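You operate a simulated robot arm through the tools that you are given. There is no shell and no other tool. Be economical: measure what you need, move in short steps, check, and stop when the job is done.

You run a simulated two-armed robot. Do the job below in one go: nothing can be reset, and whatever is moved stays where it is left.

JOB
Stack the tin labelled "rose" from the top of the long steel table on top of the tin marked "cashew". Take the purple tumbler and leave it on the top of the long steel table. Put the white paper cup on the top of the long steel table. Open the white front lid. The order is free. Set down upright: purple tumbler.

Only the result counts: the job must be done as asked and must still hold three seconds after the hand-in. Knocking over, shifting, dropping, spilling or breaking anything else fails it. A push-on lid holds only when it is set on centred and level and pressed home; a screw cap is set on level and turned clockwise until tight.

ROBOT AND FRAMES
Two 7-joint arms with two-finger parallel grippers on one trunk, on a base that drives. Base frame: it is fixed to the floor where the robot stands at the start and does not move with it; the origin is under the middle of the robot, x ahead of it, y to its left, z up; the surface under the hand at the start is at about z = 860. Readings come in mm, degrees, newtons and seconds.
The left shoulder is at the start at [50, 177, 1154], the right one opposite. With the tool pointing down near the work surface each hand reaches from about 220 to 700 mm from the robot's upright axis, wherever it stands, measured 20 degrees to its own side. Places, roughly: cream tin, pink tin, yellow tin [500, 0, 1000]; purple tumbler [250, -2000, 250]; top of the long steel table [500, -400, 900]; white front lid [7800, 2100, 900]; white paper cup (7x6x2 cm) [300, -2800, 200]. Payload 3.43 kg a hand.
The TCP of each hand is the grasp point between the finger pads, 34 mm short of the fingertips. In the tool frame z runs along the fingers and y along their closing line. Largest opening 128 mm; finger width 24, thickness 12; the body of the gripper, 48 by 130 mm, starts 96 mm behind the TCP.
Orientation is told as [roll, pitch, yaw] about the base's x, y, z axes, in that order, counted from this pose: with the fingers straight down and closing along the base's y, the tool's x points along the base's -x, its y along +y and its z along -z.

CONTROLS
- The arms move only by the tool nudge_tool. It takes "left_moves", "right_moves" or both (then of equal length, played together; a hand with none holds still); each is a list of rows, each an object of numbers (a shift or turn left out is 0, a gripper value left out holds the last): "dx", "dy", "dz": the shift along the tool's x, y, z in units of 200 mm (1.0 is 200 mm); "rx", "ry", "rz": the turn, a rotation vector about the tool's x, y, z in units of 90 degrees (1.0 is 90 degrees). In form: [{"dx": .., "dy": .., "dz": .., "rx": .., "ry": .., "rz": ..}, ...]. A call has 1 to 12 rows; each row is the pose to reach, as a shift and turn from the pose commanded when the call began, along the tool's axes at that moment. "left_jaw" and "right_jaw" are, for a hand that has rows, the finger opening in mm, from 0 to 128, set as the call begins (left out, the last holds). A call with a number of a shift or a turn outside -1 to 1 is refused whole. Rows are played at 5 a second. More than 50 mm and 8.6 degrees between two rows, or a gripper value outside its range, and nothing of the call is played. Where a pose cannot be reached the arm comes as near as it can. A force on the tool above 40 N (or 10 N above the force at the start of the call, whichever is more), or a blocked arm, ends the call early, and 0.2 s more pass. Each finger travels about 108 mm/s and halts on what it meets, pressing with about 44 N; the grip force reading is that of the motor and also rises with nothing between the fingers. The clock runs only during rows and for 0.2 s after the last one: add rows that repeat a pose to give the fingers time. It gives the time, the measured TCP pose, the force on the tool (base axes), the opening and the grip force at its end, in the units of the frame above (readings bear some noise), with the torque about the TCP (base axes, N m) and any sound that the robot's microphone picked up, and new pictures: "show" is both (left out), scene, wrist or none (wrist: the cameras of the hands that moved).
- Cameras (640 x 400 px; columns grow to the right, rows downward): "scene" is now at [158.2, -13.6, 1322.3]; the picture's right is [-0.18, -0.98, 0.00], its down [-0.49, 0.09, -0.87] and it looks along [0.86, -0.15, -0.49] (base axes); focal length 214 px, centre (320, 200). "left" rides on the left gripper at [76, 11, -160] in its tool frame; the picture's right is [-0.15, 0.99, 0.00], its down [-0.88, -0.13, -0.46] and it looks along [-0.45, -0.07, 0.89] (tool axes); focal length 234 px, centre (320, 200). "right" rides on the right gripper at [76, -11, -160] in its tool frame; the picture's right is [0.15, 0.99, 0.00], its down [-0.88, 0.13, -0.46] and it looks along [-0.45, 0.07, 0.89] (tool axes); focal length 234 px, centre (320, 200). There is no depth. A picture from a camera that has moved, and an enlarged one, comes with that camera's place and axes in the base frame and with its lens.
- slide_trunk(by): slides the trunk up (or, below 0, down) by that many mm; the arms and the scene camera ride with it, the base frame stays. It gives what a move gives, with no picture.
- drive_base(legs): drives the robot by 1 to 6 legs, each [ahead, turn to the left] in mm and degrees, along the robot's own axes; the way and the turn of a leg run together, so that a leg with both is an arc; at most 1500 mm and 180 degrees a leg. The arms and the cameras ride along, it lands a little off, and it stops where it bumps. It gives what a move gives, and a new picture of the scene camera.
- turn_head(pan, tilt): turns the head with the scene camera to pan (to the left, within 80 degrees either way) and tilt (down, from -29 to 69), counted from straight ahead of the robot. It gives what a move gives, and a new picture of the scene camera.
- inspect(camera, box): a new picture of the part [left, top, right, bottom] of that camera's present view, enlarged. No time passes.
- close_job(): hands the job in; it is judged then, once.

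Work in short steps. Places have to be worked out from the pictures, the camera data and where the tool is seen: move nearer, look again, correct. Check each grasp and each placing, and mend what went wrong. You have 165 turns and 260 pictures in all, those below and enlarged ones among them. Open the grippers and draw the arms clear of the work before you hand the job in, unless the task says otherwise; then end with one line.

The tools are called as name(argument=value, ...) on one line, values as JSON. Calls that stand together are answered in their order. nudge_tool: Moves the arms, as the interface text tells. Its arguments: {"type":"object","properties":{"left_moves":{"type":"array"},"left_jaw":{"type":"number"},"right_moves":{"type":"array"},"right_jaw":{"type":"number"},"show":{"type":"string","enum":["both","scene","wrist","none"]}},"required":[]} The other tools are called the same way: slide_trunk (by) slides the trunk up or down; drive_base (legs) drives the base; turn_head (pan, tilt) turns the head that bears the scene camera; inspect (camera, box) takes an enlarged picture of a part of a camera's view; close_job () hands the job in.

At the start:

```text
time: 0.0
left_ee_pos: [301.2, 52.1, 1222.1]
left_ee_rot: [-0.1, 0.0, 0.1]
left_wrist_force: [0.3, -0.5, -0.7]
left_ft_torque: [-0.02, 0.0, -0.01]
left_grip_width: 128.1
left_grip_force: 0.1
right_ee_pos: [362.0, -356.6, 1201.4]
right_ee_rot: [0.1, 0.0, 0.0]
right_wrist_force: [0.8, 0.0, -1.5]
right_ft_torque: [0.02, 0.03, 0.01]
right_grip_width: 128.1
right_grip_force: 0.1
trunk travel left (down, up): [-325.0, 76.0]
robot x, y, heading: [1.3, 1.9, 0.0]
head pan, tilt: [-10.1, 29.7]
```

scene: 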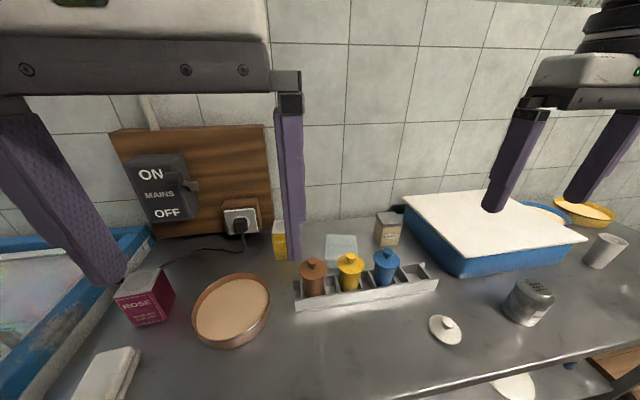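
right: 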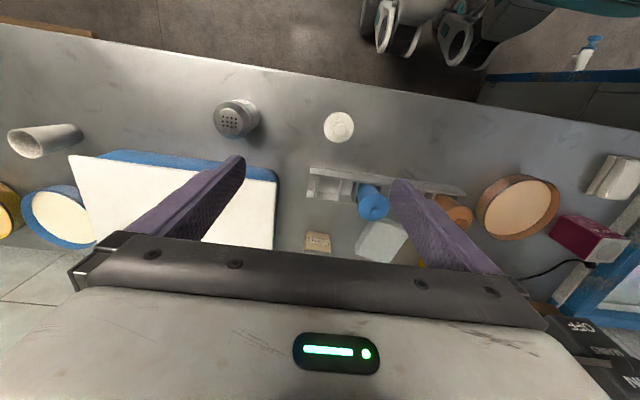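
left: 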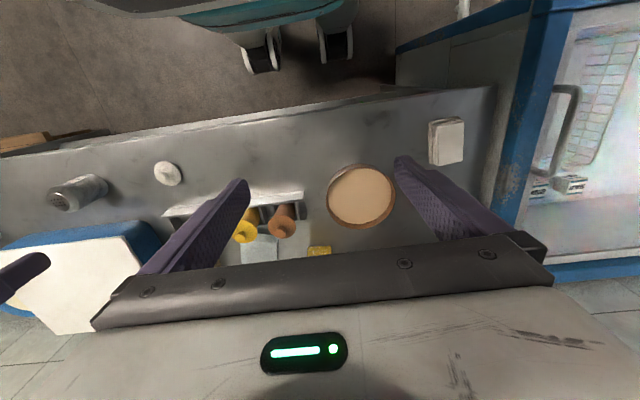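

The pink "ROSE" tin stands at the left of the table; I zoom in on the cream and yellow tins to find "cashew".

inspect(camera="scene", box=[260, 190, 420, 290])

inspect(camera="scene", box=[80, 240, 240, 340])

```text
4.00 times, centred on (340, 240) of scene
camera zoom: at [158.2, -13.6, 1322.3], right [-0.18, -0.98, 0.0], down [-0.49, 0.09, -0.87], along [0.86, -0.15, -0.49], focal length 858 px, centre (240, 40)
```

zoom: 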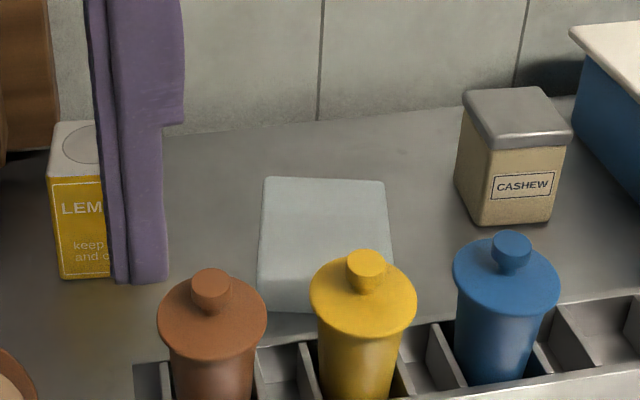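

```text
4.00 times, centred on (160, 290) of scene
camera zoom: at [158.2, -13.6, 1322.3], right [-0.18, -0.98, 0.0], down [-0.49, 0.09, -0.87], along [0.86, -0.15, -0.49], focal length 858 px, centre (960, -160)
```

zoom: 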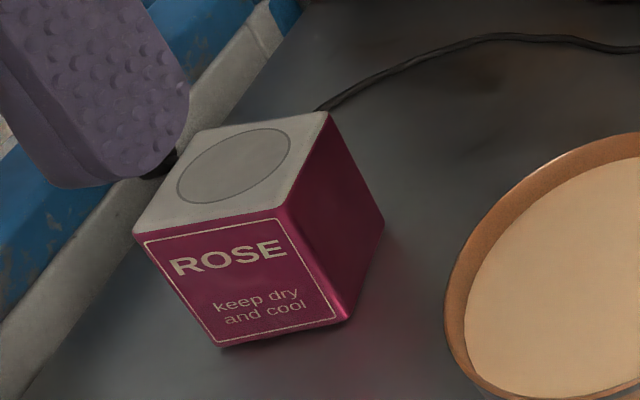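

Rose tin looks about 60 mm square, centred near (520, 300), aligned with the axes, top around z≈950. Cashew is near (655, -316). I move the left hand nearer to the rose tin to measure it.

nudge_tool(left_moves=[{"dx": -0.14, "dy": 0.14, "dz": 0.06}, {"dx": -0.28, "dy": 0.28, "dz": 0.12}, {"dx": -0.42, "dy": 0.43, "dz": 0.18}, {"dx": -0.56, "dy": 0.57, "dz": 0.24}, {"dx": -0.7, "dy": 0.71, "dz": 0.3}, {"dx": -0.84, "dy": 0.86, "dz": 0.36}, {"dx": -0.95, "dy": 1.0, "dz": 0.42}], left_jaw=100, show="both")

turn_head(pan=-30, tilt=35)

```text
time: 1.6
left_ee_pos: [490.2, 252.4, 1135.0]
left_ee_rot: [-0.1, 0.1, 0.0]
left_wrist_force: [0.1, 0.2, -0.4]
left_ft_torque: [0.0, -0.02, 0.04]
left_grip_width: 99.9
left_grip_force: 0.1
right_ee_pos: [362.0, -356.1, 1200.0]
right_ee_rot: [0.0, 0.1, 0.0]
right_wrist_force: [-0.1, -0.2, -0.2]
right_ft_torque: [-0.03, 0.0, 0.01]
right_grip_width: 127.9
right_grip_force: 0.1
trunk travel left (down, up): [-325.0, 76.0]
robot x, y, heading: [-3.9, -1.6, 0.1]
head pan, tilt: [-10.1, 29.7]
camera scene: at [158.5, -13.0, 1322.3], right [-0.18, -0.98, 0.0], down [-0.49, 0.09, -0.87], along [0.86, -0.15, -0.5], focal length 214 px, centre (320, 200)
camera left: at [416.0, 264.7, 1296.1], right [0.15, 0.99, 0.0], down [0.88, -0.13, 0.46], along [0.45, -0.07, -0.89], focal length 234 px, centre (320, 200)
```

scene: 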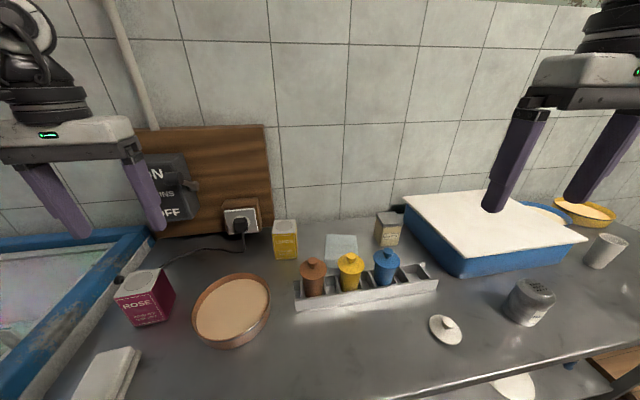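
left: 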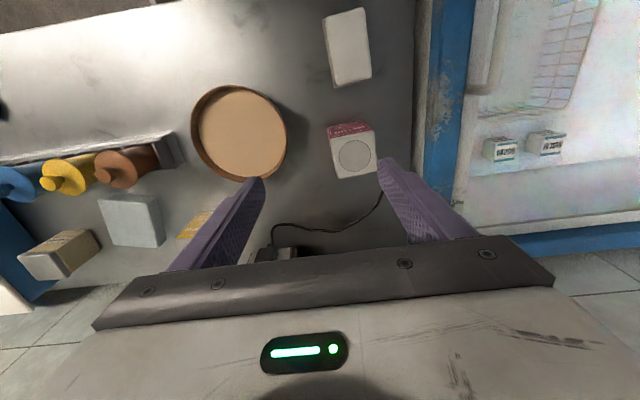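

```text
time: 2.4
left_ee_pos: [491.9, 252.1, 1137.0]
left_ee_rot: [-0.1, 0.0, 0.1]
left_wrist_force: [0.0, 1.1, -0.5]
left_ft_torque: [0.03, 0.01, -0.02]
left_grip_width: 99.8
left_grip_force: 0.0
right_ee_pos: [362.0, -356.9, 1200.4]
right_ee_rot: [0.1, 0.0, 0.0]
right_wrist_force: [0.3, 1.0, 1.0]
right_ft_torque: [0.04, 0.01, -0.02]
right_grip_width: 127.9
right_grip_force: 0.1
trunk travel left (down, up): [-325.0, 76.0]
robot x, y, heading: [3.0, -0.8, 0.1]
head pan, tilt: [-30.0, 35.0]
camera scene: at [145.3, -41.6, 1314.0], right [-0.5, -0.87, 0.0], down [-0.5, 0.29, -0.82], along [0.71, -0.41, -0.57], focal length 214 px, centre (320, 200)
```

scene: 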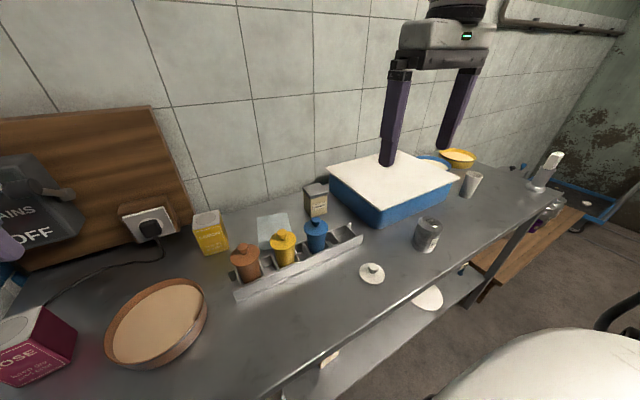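

Rose top centre from the wrist camera is about (524, 301), aligned with the axes. I move above it and partly down, then check.

nudge_tool(left_moves=[{"dx": -0.08, "dy": 0.12, "dz": 0.1}, {"dx": -0.165, "dy": 0.245, "dz": 0.25}, {"dx": -0.165, "dy": 0.245, "dz": 0.45}, {"dx": -0.165, "dy": 0.245, "dz": 0.6}], show="wrist")

inspect(camera="scene", box=[250, 140, 490, 290])

inspect(camera="scene", box=[448, 130, 640, 250])

```text
time: 3.4
left_ee_pos: [521.7, 300.1, 1018.8]
left_ee_rot: [-0.1, 0.0, 0.0]
left_wrist_force: [-0.3, -0.9, -0.5]
left_ft_torque: [0.01, 0.03, 0.03]
left_grip_width: 100.2
left_grip_force: 0.0
right_ee_pos: [362.1, -356.6, 1199.2]
right_ee_rot: [-0.1, 0.0, -0.1]
right_wrist_force: [-0.5, 0.4, 0.3]
right_ft_torque: [0.0, 0.0, -0.02]
right_grip_width: 127.8
right_grip_force: 0.1
trunk travel left (down, up): [-325.0, 76.0]
robot x, y, heading: [0.7, 2.0, 0.1]
head pan, tilt: [-30.0, 35.0]
camera left: at [446.9, 311.4, 1177.7], right [0.15, 0.99, 0.0], down [0.88, -0.13, 0.46], along [0.45, -0.07, -0.89], focal length 234 px, centre (320, 200)
```

left: 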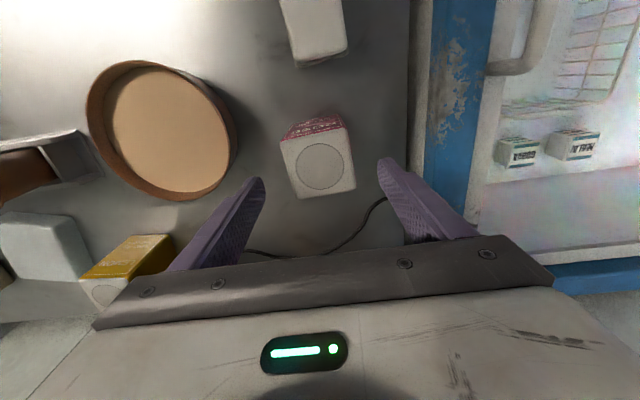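

```text
2.67 times, centred on (370, 215) of scene
camera zoom: at [145.5, -41.6, 1314.0], right [-0.5, -0.87, 0.0], down [-0.5, 0.29, -0.82], along [0.71, -0.41, -0.57], focal length 572 px, centre (187, 160)
```

zoom: 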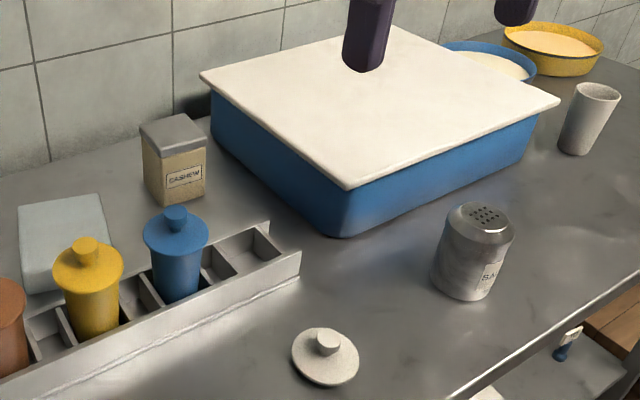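

```text
3.33 times, centred on (544, 190) of scene
camera zoom: at [145.5, -41.6, 1314.0], right [-0.5, -0.87, 0.0], down [-0.5, 0.29, -0.82], along [0.71, -0.41, -0.57], focal length 715 px, centre (-427, 233)
```

zoom: 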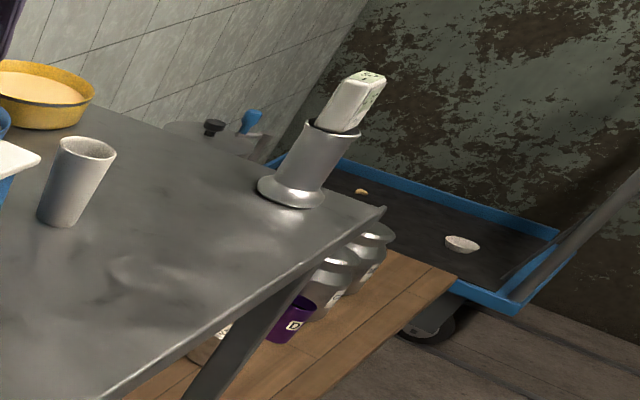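

The tin sits centred between the fingers. Top z≈950–955; I descend to TCP z≈918 and close the jaws.

nudge_tool(left_moves=[{"dz": 0.2}, {"dz": 0.4}, {"dz": 0.5}, {"dz": 0.5}], show="wrist")

nudge_tool(left_moves=[{}, {}, {}, {}], left_jaw=40, show="none")

```text
time: 4.4
left_ee_pos: [523.1, 300.9, 916.2]
left_ee_rot: [0.0, -0.1, 0.1]
left_wrist_force: [-0.3, 0.0, 0.3]
left_ft_torque: [-0.03, 0.01, 0.0]
left_grip_width: 100.2
left_grip_force: 0.0
right_ee_pos: [362.2, -356.0, 1200.4]
right_ee_rot: [0.1, 0.0, 0.0]
right_wrist_force: [-0.1, -0.5, 0.2]
right_ft_torque: [0.03, 0.0, -0.01]
right_grip_width: 128.0
right_grip_force: 0.0
trunk travel left (down, up): [-325.0, 76.0]
robot x, y, heading: [0.4, 0.9, 0.2]
head pan, tilt: [-30.0, 35.0]
camera left: at [447.7, 311.7, 1076.2], right [0.15, 0.99, 0.0], down [0.88, -0.13, 0.46], along [0.45, -0.07, -0.89], focal length 234 px, centre (320, 200)
```

left: 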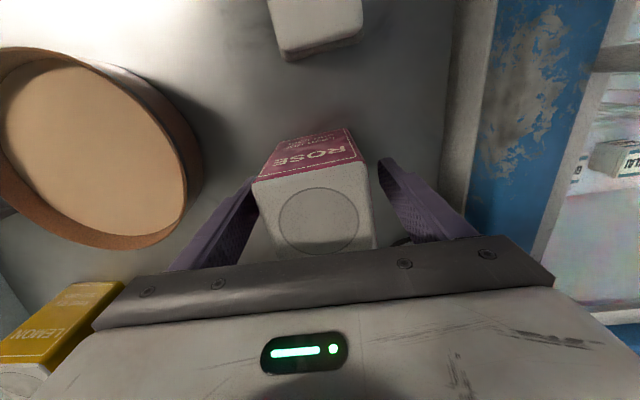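

```text
time: 5.4
left_ee_pos: [523.6, 300.2, 917.6]
left_ee_rot: [-0.1, -0.1, 0.1]
left_wrist_force: [-1.0, 0.1, 0.2]
left_ft_torque: [0.14, -0.06, 0.04]
left_grip_width: 66.5
left_grip_force: 44.4
right_ee_pos: [361.4, -357.0, 1200.6]
right_ee_rot: [0.0, 0.0, 0.0]
right_wrist_force: [-0.1, 0.4, -0.4]
right_ft_torque: [0.03, -0.03, 0.0]
right_grip_width: 127.9
right_grip_force: 0.0
trunk travel left (down, up): [-325.0, 76.0]
robot x, y, heading: [2.9, 0.1, -0.3]
head pan, tilt: [-30.0, 35.0]
```

The grip holds at 66.5 mm. I lift by 190 mm and draw in a little before turning the robot.

nudge_tool(left_moves=[{"dz": -0.2}, {"dz": -0.4}, {"dz": -0.6}, {"dz": -0.8}, {"dz": -0.95}, {"dz": -0.95}], show="wrist")

drive_base(legs=[[0, -42]])

```text
time: 6.8
left_ee_pos: [525.3, 301.9, 1106.8]
left_ee_rot: [0.0, 0.0, 0.0]
left_wrist_force: [0.3, -0.1, 0.9]
left_ft_torque: [-0.02, 0.01, -0.01]
left_grip_width: 40.0
left_grip_force: 0.0
right_ee_pos: [361.1, -355.9, 1200.0]
right_ee_rot: [0.1, 0.0, 0.0]
right_wrist_force: [-0.2, 0.3, 0.0]
right_ft_torque: [-0.01, 0.0, -0.03]
right_grip_width: 128.0
right_grip_force: 0.0
trunk travel left (down, up): [-325.0, 76.0]
robot x, y, heading: [-1.3, 4.4, 0.2]
head pan, tilt: [-30.0, 35.0]
camera left: at [448.5, 313.3, 1266.8], right [0.14, 0.99, 0.0], down [0.88, -0.13, 0.46], along [0.45, -0.07, -0.89], focal length 234 px, centre (320, 200)
```

left: 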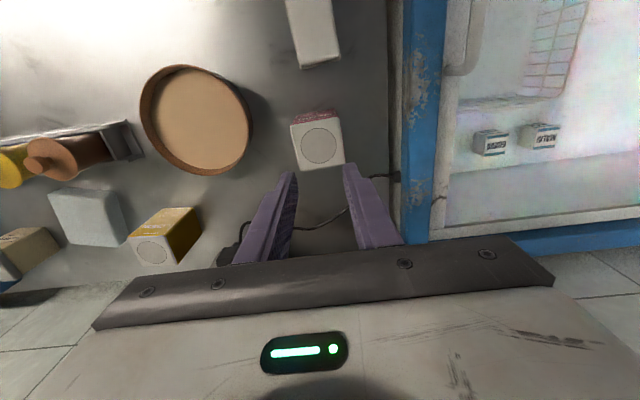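

```text
time: 9.2
left_ee_pos: [592.8, -122.4, 1107.2]
left_ee_rot: [-0.1, 0.0, -41.6]
left_wrist_force: [0.1, 0.2, 0.0]
left_ft_torque: [0.0, -0.02, 0.05]
left_grip_width: 39.8
left_grip_force: 0.0
right_ee_pos: [33.8, -506.4, 1200.5]
right_ee_rot: [0.0, 0.0, -41.6]
right_wrist_force: [-0.3, -1.2, -0.1]
right_ft_torque: [-0.01, 0.01, -0.01]
right_grip_width: 127.9
right_grip_force: 0.0
trunk travel left (down, up): [-325.0, 76.0]
robot x, y, heading: [-0.1, -0.4, -41.1]
head pan, tilt: [-30.0, 35.0]
camera scene: at [78.9, -128.0, 1314.0], right [-0.95, -0.32, 0.0], down [-0.18, 0.54, -0.82], along [0.26, -0.78, -0.57], focal length 214 px, centre (320, 200)
```

scene: 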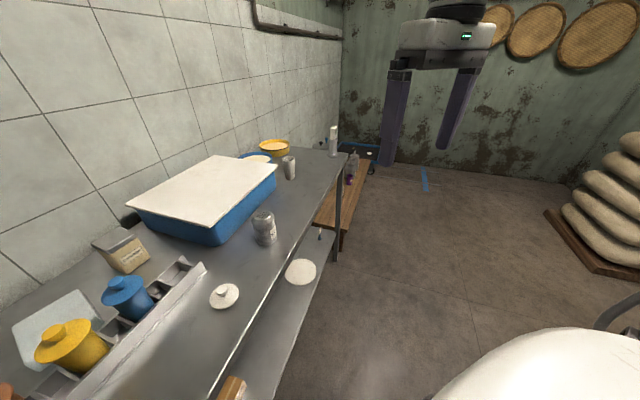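

The left hand came up empty (40 mm), the tin slipped and still stands in its place. I turn back to retry with a deeper, firmer grip and a slow lift.

drive_base(legs=[[0, 41.3]])

nudge_tool(left_moves=[{}, {}, {}], left_jaw=105, show="wrist")

```text
time: 11.4
left_ee_pos: [530.6, 292.2, 1107.4]
left_ee_rot: [-0.1, 0.0, -1.0]
left_wrist_force: [0.8, 0.2, -0.1]
left_ft_torque: [0.0, 0.01, 0.01]
left_grip_width: 40.0
left_grip_force: 0.0
right_ee_pos: [357.1, -362.2, 1201.1]
right_ee_rot: [0.1, 0.0, -1.0]
right_wrist_force: [-0.4, 0.0, -0.8]
right_ft_torque: [0.0, 0.01, 0.0]
right_grip_width: 127.9
right_grip_force: 0.0
trunk travel left (down, up): [-325.0, 76.0]
robot x, y, heading: [-0.3, -0.7, -1.0]
head pan, tilt: [-30.0, 35.0]
camera scene: at [144.5, -44.0, 1314.0], right [-0.52, -0.86, 0.0], down [-0.49, 0.3, -0.82], along [0.7, -0.42, -0.57], focal length 214 px, centre (320, 200)
```

scene: 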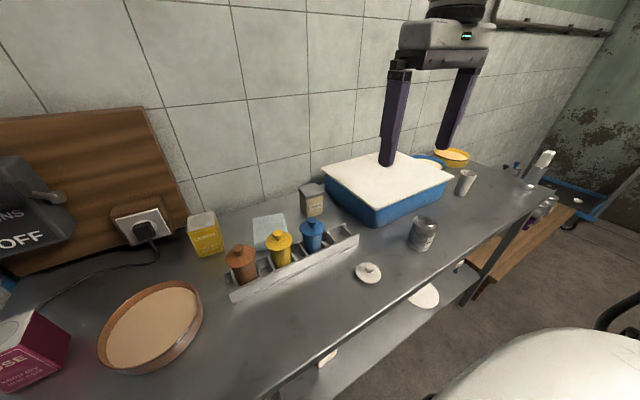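

```text
time: 12.2
left_ee_pos: [528.9, 291.9, 1106.5]
left_ee_rot: [0.0, 0.1, -1.0]
left_wrist_force: [0.4, -0.3, -0.1]
left_ft_torque: [0.0, -0.02, 0.04]
left_grip_width: 105.0
left_grip_force: 0.0
right_ee_pos: [355.5, -363.0, 1201.2]
right_ee_rot: [0.1, 0.0, -1.1]
right_wrist_force: [-0.3, 0.1, 0.5]
right_ft_torque: [0.0, 0.01, -0.02]
right_grip_width: 127.7
right_grip_force: 0.0
trunk travel left (down, up): [-325.0, 76.0]
robot x, y, heading: [-1.4, -2.0, -1.2]
head pan, tilt: [-30.0, 35.0]
camera left: at [453.9, 305.0, 1266.7], right [0.16, 0.99, 0.0], down [0.88, -0.14, 0.46], along [0.45, -0.08, -0.89], focal length 234 px, centre (320, 200)
```

left: 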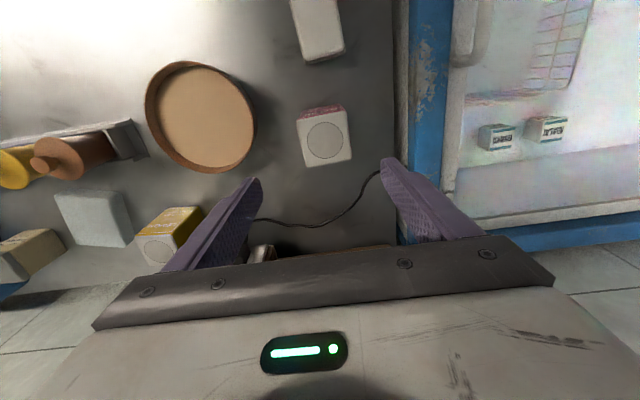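

The tin is at (524, 299). I align and go down 200 mm to z≈906.

nudge_tool(left_moves=[{"dx": 0.025, "dy": 0.038, "dz": 0.2}, {"dx": 0.025, "dy": 0.038, "dz": 0.4}, {"dx": 0.025, "dy": 0.038, "dz": 0.6}, {"dx": 0.025, "dy": 0.038, "dz": 0.75}, {"dx": 0.025, "dy": 0.038, "dz": 0.9}, {"dx": 0.025, "dy": 0.038, "dz": 1.0}, {"dx": 0.025, "dy": 0.038, "dz": 1.0}], show="wrist")

nudge_tool(left_moves=[{}, {}, {}, {}, {}, {}], left_jaw=0, show="none")

nudge_tool(left_moves=[{"dz": -0.02}, {"dz": -0.05}, {"dz": -0.1}, {"dz": -0.15}, {"dz": -0.15}], show="wrist")

```text
time: 13.8
left_ee_pos: [525.7, 297.3, 906.2]
left_ee_rot: [0.0, -0.1, -0.8]
left_wrist_force: [-1.1, -0.4, 0.1]
left_ft_torque: [0.0, 0.03, -0.02]
left_grip_width: 104.8
left_grip_force: 0.1
right_ee_pos: [355.7, -363.5, 1201.3]
right_ee_rot: [0.1, 0.0, -1.1]
right_wrist_force: [0.8, 1.1, 0.2]
right_ft_torque: [0.01, 0.0, -0.02]
right_grip_width: 128.1
right_grip_force: 0.1
trunk travel left (down, up): [-325.0, 76.0]
robot x, y, heading: [-0.4, 1.0, -1.1]
head pan, tilt: [-30.0, 35.0]
camera left: at [449.7, 311.4, 1065.6], right [0.16, 0.99, 0.0], down [0.88, -0.14, 0.46], along [0.45, -0.08, -0.89], focal length 234 px, centre (320, 200)
```

left: 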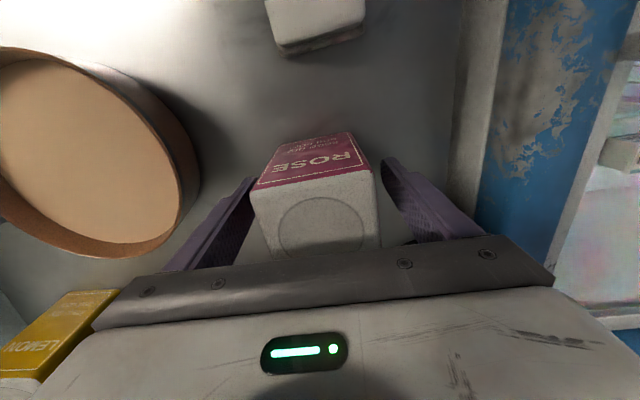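

```text
time: 15.2
left_ee_pos: [524.8, 298.3, 905.1]
left_ee_rot: [-0.1, 0.1, -0.9]
left_wrist_force: [-1.0, 1.2, -0.6]
left_ft_torque: [0.17, -0.1, 0.03]
left_grip_width: 66.4
left_grip_force: 44.5
right_ee_pos: [355.5, -362.8, 1200.1]
right_ee_rot: [0.2, 0.1, -1.0]
right_wrist_force: [0.0, -0.6, -0.8]
right_ft_torque: [0.01, 0.01, -0.02]
right_grip_width: 127.9
right_grip_force: 0.0
trunk travel left (down, up): [-325.0, 76.0]
robot x, y, heading: [0.8, -1.3, -1.0]
head pan, tilt: [-30.0, 35.0]
```

```text
time: 16.4
left_ee_pos: [525.2, 300.0, 937.2]
left_ee_rot: [0.0, -0.1, -0.9]
left_wrist_force: [0.2, 0.2, -3.9]
left_ft_torque: [0.01, -0.01, 0.01]
left_grip_width: 66.2
left_grip_force: 44.0
right_ee_pos: [355.8, -362.9, 1200.3]
right_ee_rot: [0.1, 0.0, -1.0]
right_wrist_force: [0.1, 0.1, 0.4]
right_ft_torque: [0.04, -0.02, 0.0]
right_grip_width: 128.0
right_grip_force: 0.0
trunk travel left (down, up): [-325.0, 76.0]
robot x, y, heading: [2.6, 2.4, -1.1]
head pan, tilt: [-30.0, 35.0]
camera left: at [449.8, 313.3, 1096.8], right [0.16, 0.99, 0.0], down [0.88, -0.14, 0.46], along [0.45, -0.08, -0.89], focal length 234 px, centre (320, 200)
```

left: 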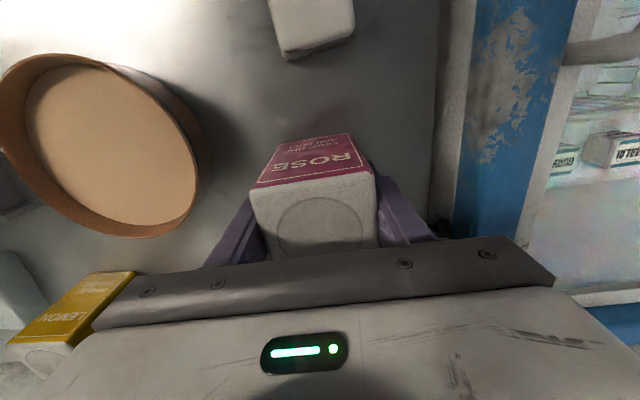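

Now it is held (weight 3.9 N). I lift slowly further, then turn right.

nudge_tool(left_moves=[{"dz": -0.08}, {"dz": -0.18}, {"dz": -0.28}, {"dz": -0.38}, {"dz": -0.48}, {"dz": -0.58}, {"dz": -0.68}, {"dz": -0.78}, {"dz": -0.86}, {"dz": -0.9}], show="none")

turn_head(pan=10, tilt=30)

drive_base(legs=[[0, -20], [0, -21]])

```text
time: 18.6
left_ee_pos: [524.9, 298.5, 1116.5]
left_ee_rot: [0.0, 0.0, -0.9]
left_wrist_force: [-0.7, 0.4, -4.0]
left_ft_torque: [-0.02, -0.02, 0.0]
left_grip_width: 66.4
left_grip_force: 43.9
right_ee_pos: [354.9, -363.1, 1200.9]
right_ee_rot: [0.0, 0.0, -1.0]
right_wrist_force: [0.2, -0.3, -0.9]
right_ft_torque: [0.01, 0.03, 0.03]
right_grip_width: 128.1
right_grip_force: 0.1
trunk travel left (down, up): [-325.0, 76.0]
robot x, y, heading: [1.6, 3.8, -1.1]
head pan, tilt: [-30.0, 35.0]
```

```text
time: 19.7
left_ee_pos: [525.3, 300.6, 1117.3]
left_ee_rot: [-0.1, 0.0, -1.0]
left_wrist_force: [-0.1, 0.1, -4.9]
left_ft_torque: [-0.01, 0.0, 0.01]
left_grip_width: 66.1
left_grip_force: 43.9
right_ee_pos: [356.0, -362.5, 1200.6]
right_ee_rot: [0.1, -0.1, -0.9]
right_wrist_force: [0.0, 0.5, 0.4]
right_ft_torque: [-0.02, 0.0, 0.01]
right_grip_width: 128.0
right_grip_force: 0.0
trunk travel left (down, up): [-325.0, 76.0]
robot x, y, heading: [0.4, 1.6, -0.9]
head pan, tilt: [10.0, 30.0]
camera scene: at [158.7, 15.3, 1321.7], right [0.16, -0.99, 0.0], down [-0.49, -0.08, -0.87], along [0.86, 0.13, -0.5], focal length 214 px, centre (320, 200)
```

scene: 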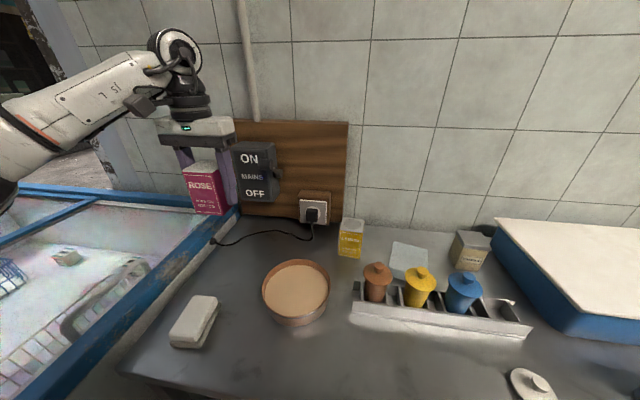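

```text
time: 22.3
left_ee_pos: [592.6, -118.5, 1116.1]
left_ee_rot: [-0.1, 0.0, -41.8]
left_wrist_force: [-0.8, -0.3, -4.8]
left_ft_torque: [-0.03, 0.0, 0.02]
left_grip_width: 66.2
left_grip_force: 44.3
right_ee_pos: [31.6, -507.7, 1199.3]
right_ee_rot: [0.1, 0.0, -41.9]
right_wrist_force: [-0.5, 0.3, -0.1]
right_ft_torque: [-0.01, -0.03, 0.04]
right_grip_width: 128.1
right_grip_force: 0.1
trunk travel left (down, up): [-325.0, 76.0]
robot x, y, heading: [-1.8, 3.0, -42.0]
head pan, tilt: [10.0, 30.0]
camera scene: at [127.9, -92.7, 1321.7], right [-0.53, -0.85, 0.0], down [-0.42, 0.26, -0.87], along [0.74, -0.46, -0.5], focal length 214 px, centre (320, 200)
```

scene: 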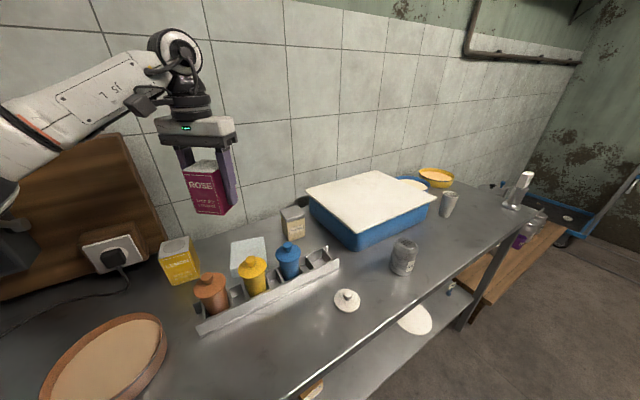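

The tin hangs safely. I zoom on the cashew tin to measure it precisely from this viewpoint.

inspect(camera="scene", box=[252, 190, 332, 240])

```text
8.00 times, centred on (292, 215) of scene
camera zoom: at [127.9, -92.7, 1321.7], right [-0.53, -0.85, 0.0], down [-0.42, 0.26, -0.87], along [0.74, -0.46, -0.5], focal length 1716 px, centre (544, 80)
```

zoom: 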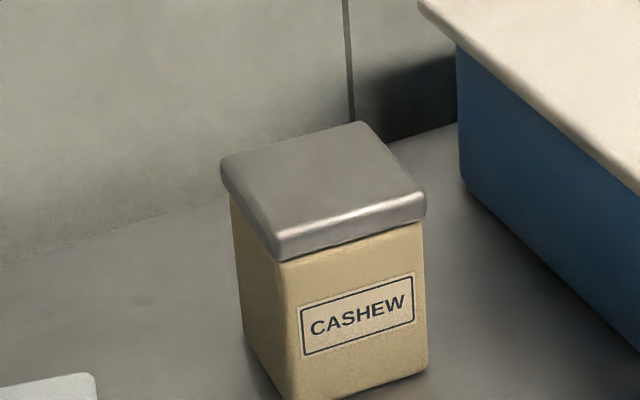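

The cashew centre is about (657, -320), with its lid top at z≈948 and yaw about -8°. That is at the edge of reach here, so I drive parallel to the table to about y=-300 and face it again.

drive_base(legs=[[0, -48], [300, 0], [0, 68]])

```text
time: 29.5
left_ee_pos: [598.7, -225.3, 1115.9]
left_ee_rot: [-0.1, 0.0, -23.9]
left_wrist_force: [0.2, -0.6, -4.2]
left_ft_torque: [0.0, -0.02, 0.0]
left_grip_width: 66.0
left_grip_force: 44.2
right_ee_pos: [184.5, -770.7, 1201.1]
right_ee_rot: [0.1, -0.1, -23.9]
right_wrist_force: [0.5, 0.8, -1.2]
right_ft_torque: [0.01, 0.0, 0.02]
right_grip_width: 127.9
right_grip_force: 0.0
trunk travel left (down, up): [-325.0, 76.0]
robot x, y, heading: [-4.1, -301.4, -24.0]
head pan, tilt: [10.0, 30.0]
camera scene: at [148.2, -345.7, 1321.7], right [-0.24, -0.97, 0.0], down [-0.49, 0.12, -0.87], along [0.84, -0.21, -0.5], focal length 214 px, centre (320, 200)
```

scene: 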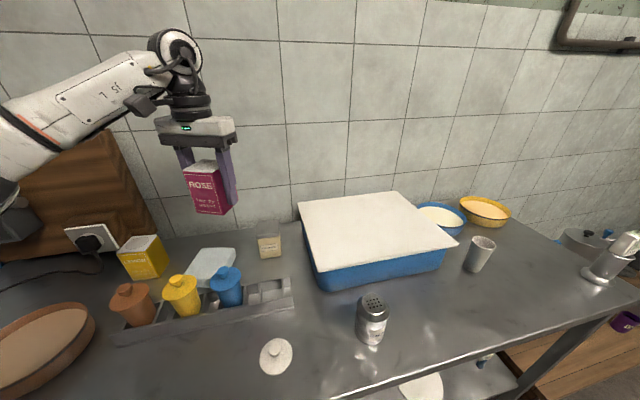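

Now I move over the cashew tin at height and turn the tool to match its yaw, then look through the wrist camera.

nudge_tool(left_moves=[{"dx": -0.1, "dy": -0.07, "rz": -0.04}, {"dx": -0.22, "dy": -0.15, "rz": -0.08}, {"dx": -0.34, "dy": -0.23, "rz": -0.13}, {"dx": -0.44, "dy": -0.3, "rz": -0.178, "dz": 0.05}, {"dx": -0.458, "dy": -0.315, "rz": -0.178, "dz": 0.12}, {"dx": -0.458, "dy": -0.315, "rz": -0.178, "dz": 0.15}, {"dx": -0.458, "dy": -0.315, "rz": -0.178, "dz": 0.15}], show="both")

```text
time: 31.1
left_ee_pos: [654.9, -322.0, 1087.4]
left_ee_rot: [0.0, 0.0, -7.9]
left_wrist_force: [0.0, -0.1, -4.6]
left_ft_torque: [0.01, -0.05, 0.0]
left_grip_width: 65.9
left_grip_force: 44.3
right_ee_pos: [183.1, -771.9, 1200.5]
right_ee_rot: [0.1, 0.0, -24.1]
right_wrist_force: [0.4, 0.1, -0.1]
right_ft_torque: [0.01, 0.02, -0.01]
right_grip_width: 128.1
right_grip_force: 0.0
trunk travel left (down, up): [-325.0, 76.0]
robot x, y, heading: [-3.7, -292.4, -23.9]
head pan, tilt: [10.0, 30.0]
camera scene: at [148.1, -346.0, 1321.7], right [-0.24, -0.97, 0.0], down [-0.49, 0.12, -0.87], along [0.84, -0.21, -0.5], focal length 214 px, centre (320, 200)
camera left: at [582.0, -299.9, 1247.3], right [0.28, 0.96, 0.0], down [0.85, -0.25, 0.46], along [0.44, -0.13, -0.89], focal length 234 px, centre (320, 200)
```

scene: 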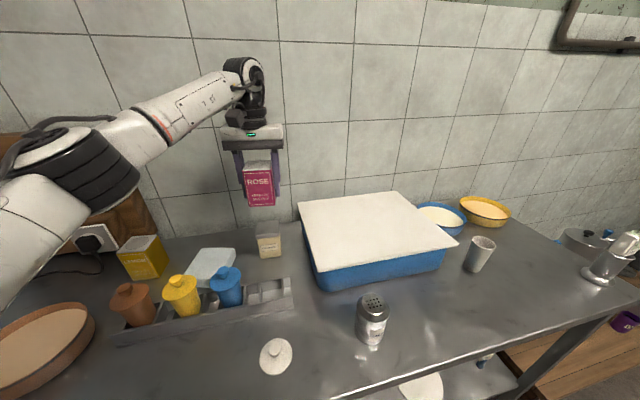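
left: 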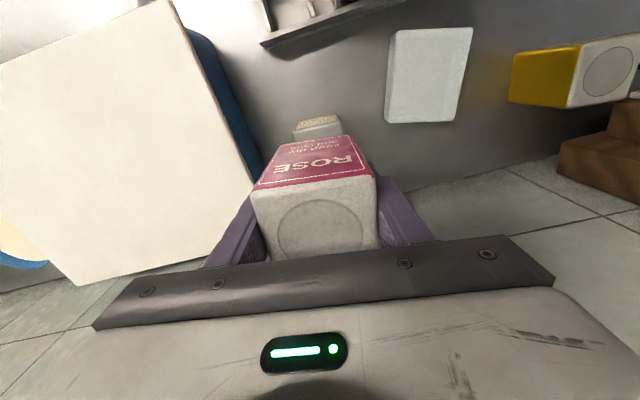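

The rose tin hovers above. I zoom in the scene view to compare both tins.

inspect(camera="scene", box=[213, 165, 309, 265])

```text
4.00 times, centred on (261, 215) of scene
camera zoom: at [148.1, -346.0, 1321.7], right [-0.24, -0.97, 0.0], down [-0.49, 0.12, -0.87], along [0.84, -0.21, -0.5], focal length 858 px, centre (556, 140)
```

zoom: 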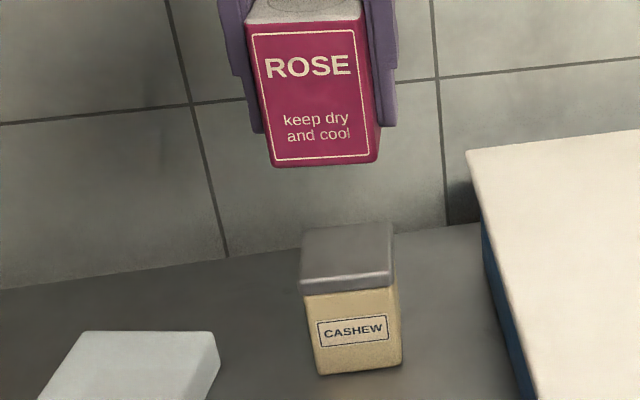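

Measured: cashew lid centre (659, -320), rose centre (655, -322). I correct by 4 mm and lower to about 4 mm above expected contact.

nudge_tool(left_moves=[{"dx": -0.0185, "dy": 0.0125, "dz": 0.08}, {"dx": -0.0185, "dy": 0.0125, "dz": 0.18}, {"dx": -0.0185, "dy": 0.0125, "dz": 0.28}, {"dx": -0.0185, "dy": 0.0125, "dz": 0.38}, {"dx": -0.0185, "dy": 0.0125, "dz": 0.43}, {"dx": -0.0185, "dy": 0.0125, "dz": 0.445}, {"dx": -0.0185, "dy": 0.0125, "dz": 0.445}], show="none")

inspect(camera="scene", box=[213, 165, 309, 265])

```text
time: 32.7
left_ee_pos: [659.0, -320.5, 997.4]
left_ee_rot: [0.0, 0.0, -7.8]
left_wrist_force: [0.0, -1.3, -4.5]
left_ft_torque: [-0.04, -0.02, 0.0]
left_grip_width: 65.7
left_grip_force: 44.0
right_ee_pos: [183.4, -769.7, 1199.1]
right_ee_rot: [0.1, -0.1, -24.0]
right_wrist_force: [-0.1, -0.1, 0.2]
right_ft_torque: [0.02, -0.01, 0.01]
right_grip_width: 128.0
right_grip_force: 0.1
trunk travel left (down, up): [-325.0, 76.0]
robot x, y, heading: [-3.2, -301.9, -24.0]
head pan, tilt: [10.0, 30.0]
```

```text
4.00 times, centred on (261, 215) of scene
camera zoom: at [148.1, -346.0, 1321.7], right [-0.24, -0.97, 0.0], down [-0.49, 0.12, -0.87], along [0.84, -0.21, -0.5], focal length 858 px, centre (556, 140)
```

zoom: 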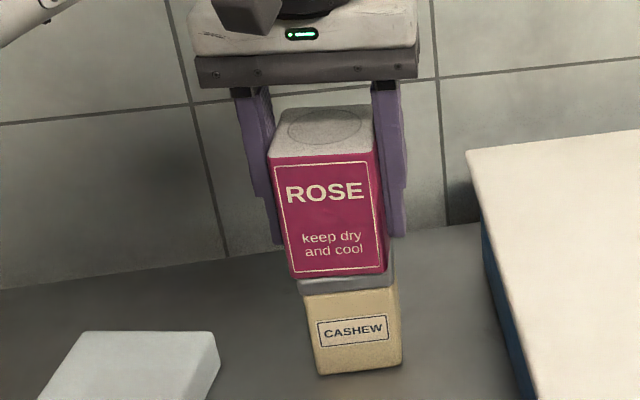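

Nearly in place; I shift 3 mm toward -y and lower in 1 mm steps, watching the force.

nudge_tool(left_moves=[{"dy": -0.015}, {"dy": -0.015, "dz": 0.005}, {"dy": -0.015, "dz": 0.01}, {"dy": -0.015, "dz": 0.015}, {"dy": -0.015, "dz": 0.02}, {"dy": -0.015, "dz": 0.02}], show="none")

```text
time: 34.1
left_ee_pos: [657.8, -323.6, 998.0]
left_ee_rot: [-0.2, -0.3, -7.8]
left_wrist_force: [3.6, 0.1, 20.8]
left_ft_torque: [0.67, 0.22, -0.04]
left_grip_width: 65.8
left_grip_force: 44.0
right_ee_pos: [181.1, -769.2, 1200.0]
right_ee_rot: [0.1, -0.1, -24.0]
right_wrist_force: [1.4, 0.6, -0.4]
right_ft_torque: [0.03, 0.03, -0.01]
right_grip_width: 128.1
right_grip_force: 0.1
trunk travel left (down, up): [-325.0, 76.0]
robot x, y, heading: [-3.6, -294.6, -23.9]
head pan, tilt: [10.0, 30.0]
```

Contact made (pressing ~25 N). I ease back 3 mm, and open the jaws slowly to about 84.

nudge_tool(left_moves=[{"dz": -0.01}, {"dz": -0.016}, {"dz": -0.016}], show="none")

nudge_tool(left_moves=[{}, {}, {}], left_jaw=84, show="none")

inspect(camera="scene", box=[213, 165, 309, 265])

```text
time: 34.9
left_ee_pos: [658.8, -323.7, 997.7]
left_ee_rot: [-0.1, -0.1, -7.8]
left_wrist_force: [5.6, -1.6, 11.4]
left_ft_torque: [0.21, -0.57, -0.13]
left_grip_width: 65.7
left_grip_force: 44.1
right_ee_pos: [183.7, -771.8, 1200.0]
right_ee_rot: [0.1, 0.0, -24.0]
right_wrist_force: [0.0, 0.3, -0.3]
right_ft_torque: [0.01, 0.01, -0.01]
right_grip_width: 128.1
right_grip_force: 0.0
trunk travel left (down, up): [-325.0, 76.0]
robot x, y, heading: [-1.5, -299.2, -24.0]
head pan, tilt: [10.0, 30.0]
```

```text
time: 35.7
left_ee_pos: [657.8, -323.2, 996.8]
left_ee_rot: [-0.2, 0.1, -7.9]
left_wrist_force: [0.2, -0.6, -0.7]
left_ft_torque: [-0.01, -0.02, 0.01]
left_grip_width: 83.9
left_grip_force: 0.0
right_ee_pos: [182.4, -770.6, 1201.2]
right_ee_rot: [0.1, 0.1, -24.0]
right_wrist_force: [0.7, 0.2, 0.4]
right_ft_torque: [0.0, -0.01, 0.0]
right_grip_width: 128.0
right_grip_force: 0.1
trunk travel left (down, up): [-325.0, 76.0]
robot x, y, heading: [-4.9, -295.2, -23.8]
head pan, tilt: [10.0, 30.0]
```

```text
4.00 times, centred on (261, 215) of scene
camera zoom: at [147.6, -346.0, 1321.8], right [-0.24, -0.97, 0.0], down [-0.49, 0.12, -0.87], along [0.84, -0.21, -0.5], focal length 858 px, centre (556, 140)
```

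zoom: 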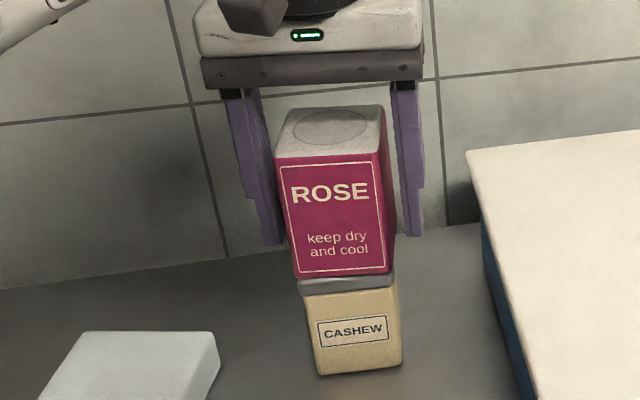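

The rose tin stands centred on the cashew tin. I raise the hand straight up and open a bit, then draw back.

nudge_tool(left_moves=[{"dz": -0.1}, {"dz": -0.25}, {"dz": -0.45}, {"dz": -0.65}, {"dz": -0.85}, {"dz": -1.0}], show="none")

nudge_tool(left_moves=[{"dx": 0.2, "dy": 0.04, "rz": 0.04}, {"dx": 0.4, "dy": 0.08, "rz": 0.08}, {"dx": 0.6, "dy": 0.1, "rz": 0.12}, {"dx": 0.8, "dy": 0.12, "rz": 0.16}, {"dx": 1.0, "dy": 0.12, "rz": 0.18}], show="scene")

```text
time: 37.1
left_ee_pos: [642.4, -324.1, 1184.5]
left_ee_rot: [-0.1, 0.0, -7.9]
left_wrist_force: [0.0, 0.1, 0.5]
left_ft_torque: [-0.01, 0.02, -0.01]
left_grip_width: 84.0
left_grip_force: 0.2
left hand out of reach, approached as far as the arm can: row 5, 6
right_ee_pos: [182.6, -771.0, 1199.1]
right_ee_rot: [0.2, 0.0, -24.0]
right_wrist_force: [0.1, -0.9, 0.4]
right_ft_torque: [0.01, -0.01, -0.02]
right_grip_width: 128.1
right_grip_force: 0.2
trunk travel left (down, up): [-325.0, 76.0]
robot x, y, heading: [2.1, -299.1, -23.8]
head pan, tilt: [10.0, 30.0]
```

```text
time: 38.3
left_ee_pos: [445.2, -271.2, 1184.2]
left_ee_rot: [-0.2, 0.0, -24.0]
left_wrist_force: [-0.8, -0.1, -0.4]
left_ft_torque: [-0.01, -0.03, 0.01]
left_grip_width: 83.8
left_grip_force: 0.0
right_ee_pos: [182.4, -770.1, 1200.1]
right_ee_rot: [0.1, 0.0, -24.0]
right_wrist_force: [0.4, 0.0, -1.1]
right_ft_torque: [-0.02, -0.02, 0.0]
right_grip_width: 128.0
right_grip_force: 0.2
trunk travel left (down, up): [-325.0, 76.0]
robot x, y, heading: [-4.6, -298.1, -23.9]
head pan, tilt: [10.0, 30.0]
camera scene: at [147.3, -345.6, 1321.9], right [-0.24, -0.97, 0.0], down [-0.48, 0.12, -0.87], along [0.84, -0.21, -0.5], focal length 214 px, centre (320, 200)
```

scene: 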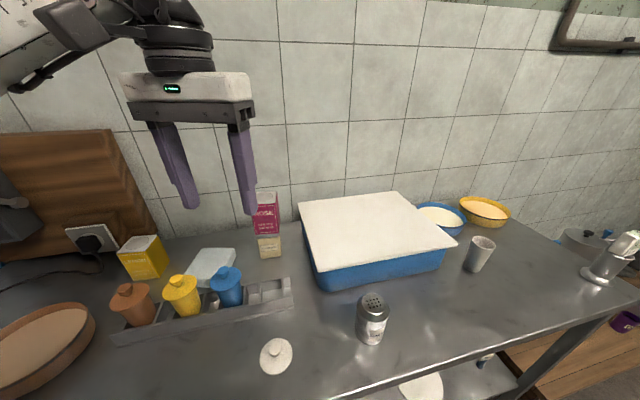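

Stack stands. I retract the left hand more, then turn to face along the table toward the tumbler.

nudge_tool(left_moves=[{"dx": 0.2}, {"dx": 0.4}, {"dx": 0.6}, {"dx": 0.75}], show="none")

drive_base(legs=[[0, -66]])

turn_head(pan=0, tilt=25)

```text
time: 39.3
left_ee_pos: [308.9, -210.3, 1183.8]
left_ee_rot: [-0.2, -0.1, -24.1]
left_wrist_force: [-0.5, 0.4, 0.9]
left_ft_torque: [-0.01, -0.02, 0.02]
left_grip_width: 84.2
left_grip_force: 0.0
right_ee_pos: [182.9, -770.7, 1200.1]
right_ee_rot: [0.2, 0.1, -24.0]
right_wrist_force: [0.0, 0.6, 0.6]
right_ft_torque: [0.02, 0.02, 0.04]
right_grip_width: 128.2
right_grip_force: 0.0
trunk travel left (down, up): [-325.0, 76.0]
robot x, y, heading: [-3.5, -297.5, -24.1]
head pan, tilt: [10.0, 30.0]
```

```text
time: 42.6
left_ee_pos: [200.1, -552.2, 1184.9]
left_ee_rot: [-0.2, -0.2, -91.0]
left_wrist_force: [-0.8, 0.0, -0.3]
left_ft_torque: [-0.03, 0.01, -0.01]
left_grip_width: 83.9
left_grip_force: 0.0
right_ee_pos: [-365.8, -654.3, 1199.9]
right_ee_rot: [0.0, 0.0, -91.0]
right_wrist_force: [0.1, -0.2, -0.1]
right_ft_torque: [0.04, -0.02, -0.04]
right_grip_width: 127.9
right_grip_force: 0.0
trunk travel left (down, up): [-325.0, 76.0]
robot x, y, heading: [-7.1, -300.3, -90.5]
head pan, tilt: [10.0, 30.0]
camera scene: at [9.0, -455.0, 1321.8], right [-0.99, -0.16, 0.0], down [-0.08, 0.49, -0.87], along [0.14, -0.86, -0.5], focal length 214 px, centre (320, 200)
```

scene: 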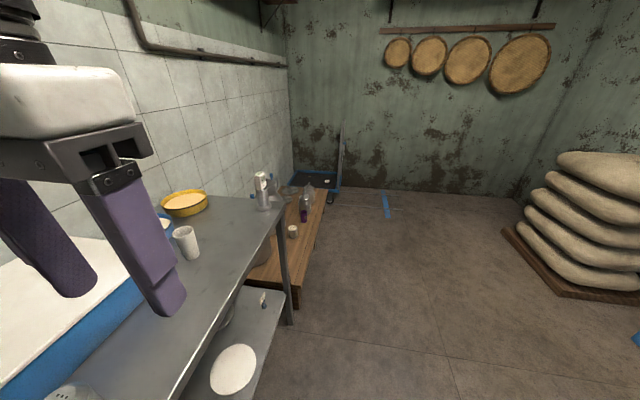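

```text
time: 43.3
left_ee_pos: [201.2, -551.3, 1183.1]
left_ee_rot: [-0.1, -0.1, -91.0]
left_wrist_force: [-0.3, 0.0, -0.3]
left_ft_torque: [0.02, 0.0, -0.05]
left_grip_width: 83.8
left_grip_force: 0.1
right_ee_pos: [-364.9, -655.4, 1200.1]
right_ee_rot: [0.1, 0.0, -91.0]
right_wrist_force: [0.6, -0.1, 0.5]
right_ft_torque: [0.01, 0.03, 0.0]
right_grip_width: 128.0
right_grip_force: 0.0
trunk travel left (down, up): [-325.0, 76.0]
robot x, y, heading: [-6.6, -298.7, -90.9]
head pan, tilt: [0.0, 25.0]
camera scene: at [-6.5, -457.9, 1329.7], right [-1.0, 0.01, 0.0], down [0.01, 0.42, -0.91], along [-0.01, -0.91, -0.42], focal length 214 px, centre (320, 200)
```

scene: 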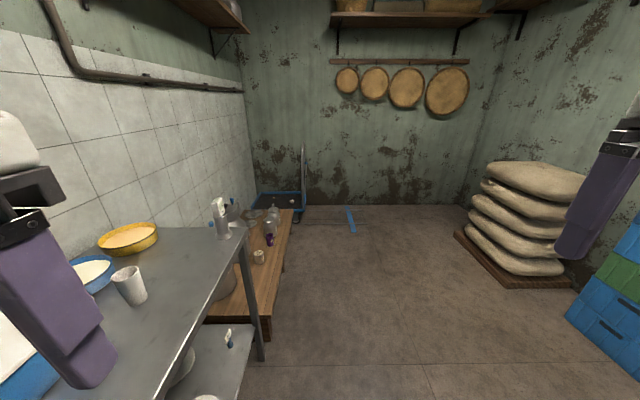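

The path along the bench (edge at x≈250) is clear. I drive on to y≈-1500 and look at the bench.

drive_base(legs=[[1200, 0.9]])

turn_head(pan=30, tilt=45)

```text
time: 48.0
left_ee_pos: [195.0, -1431.8, 1185.2]
left_ee_rot: [-0.2, -0.1, -90.2]
left_wrist_force: [-0.2, 0.2, -0.1]
left_ft_torque: [-0.01, -0.01, 0.01]
left_grip_width: 83.8
left_grip_force: 0.1
right_ee_pos: [-369.0, -1542.5, 1200.2]
right_ee_rot: [0.1, 0.0, -90.0]
right_wrist_force: [0.8, 0.0, -0.5]
right_ft_torque: [0.0, 0.01, 0.05]
right_grip_width: 128.0
right_grip_force: 0.1
trunk travel left (down, up): [-325.0, 76.0]
robot x, y, heading: [-19.4, -1179.8, -89.7]
head pan, tilt: [0.0, 25.0]
stopped in leg 1: the robot was blocked; the commanded pose is now the measured one
camera scene: at [-20.7, -1340.6, 1329.8], right [-1.0, 0.0, 0.0], down [0.0, 0.42, -0.91], along [0.0, -0.91, -0.42], focal length 214 px, centre (320, 200)
```

scene: 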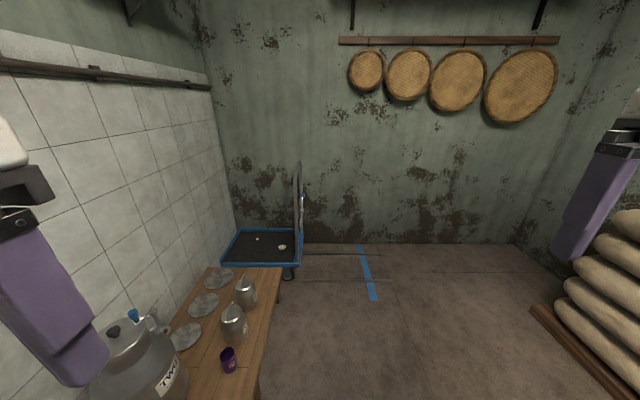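

```text
time: 48.9
left_ee_pos: [194.7, -1431.6, 1183.9]
left_ee_rot: [-0.1, -0.1, -90.2]
left_wrist_force: [0.8, 0.2, -0.1]
left_ft_torque: [-0.01, 0.01, 0.02]
left_grip_width: 84.1
left_grip_force: 0.0
right_ee_pos: [-369.6, -1542.3, 1199.6]
right_ee_rot: [0.1, 0.0, -90.2]
right_wrist_force: [-0.5, 0.4, -0.1]
right_ft_torque: [-0.03, -0.03, 0.04]
right_grip_width: 127.9
right_grip_force: 0.0
trunk travel left (down, up): [-325.0, 76.0]
robot x, y, heading: [-22.6, -1182.7, -90.0]
head pan, tilt: [30.0, 45.0]
camera scene: at [19.4, -1319.1, 1299.2], right [-0.86, -0.5, 0.0], down [-0.35, 0.61, -0.71], along [0.36, -0.61, -0.71], focal length 214 px, centre (320, 200)
```

scene: 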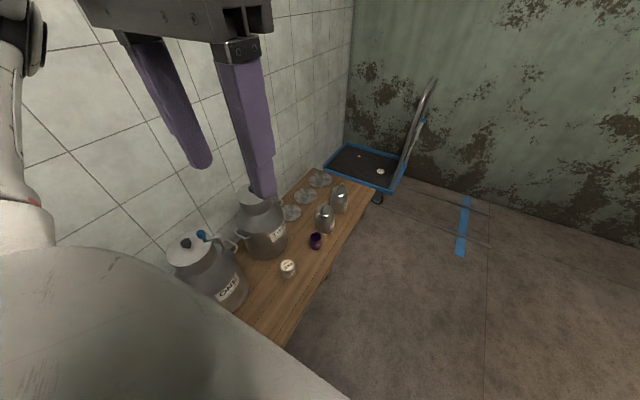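

The base was blocked at y=-1180, probably by the bench corner (edge x≈250). I back off and shift to x≈-150 before going on.

drive_base(legs=[[-150, 0], [0, -35], [260, 0], [0, 35], [450, 0]])

```text
time: 57.4
left_ee_pos: [50.1, -1936.7, 1183.6]
left_ee_rot: [-0.2, 0.0, -89.9]
left_wrist_force: [-0.2, 0.3, -1.0]
left_ft_torque: [0.07, 0.03, -0.01]
left_grip_width: 83.9
left_grip_force: 0.1
right_ee_pos: [-514.5, -2048.0, 1199.4]
right_ee_rot: [0.1, 0.1, -89.9]
right_wrist_force: [0.3, 0.0, -0.6]
right_ft_torque: [0.03, 0.02, -0.02]
right_grip_width: 127.8
right_grip_force: 0.0
trunk travel left (down, up): [-325.0, 76.0]
robot x, y, heading: [-165.7, -1684.1, -89.4]
head pan, tilt: [30.0, 45.0]
camera scene: at [-125.3, -1823.5, 1299.1], right [-0.86, -0.51, 0.0], down [-0.36, 0.61, -0.71], along [0.36, -0.61, -0.71], focal length 214 px, centre (320, 200)
```

scene: 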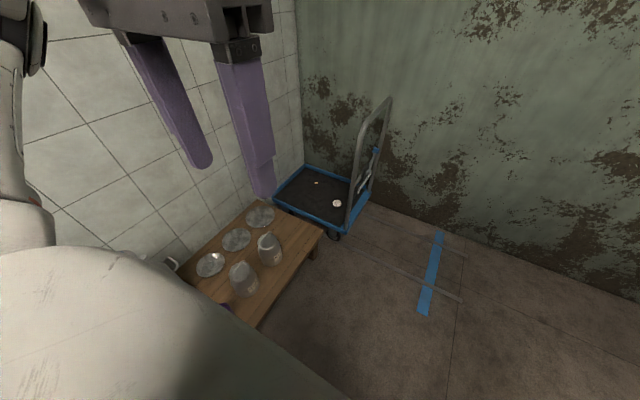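

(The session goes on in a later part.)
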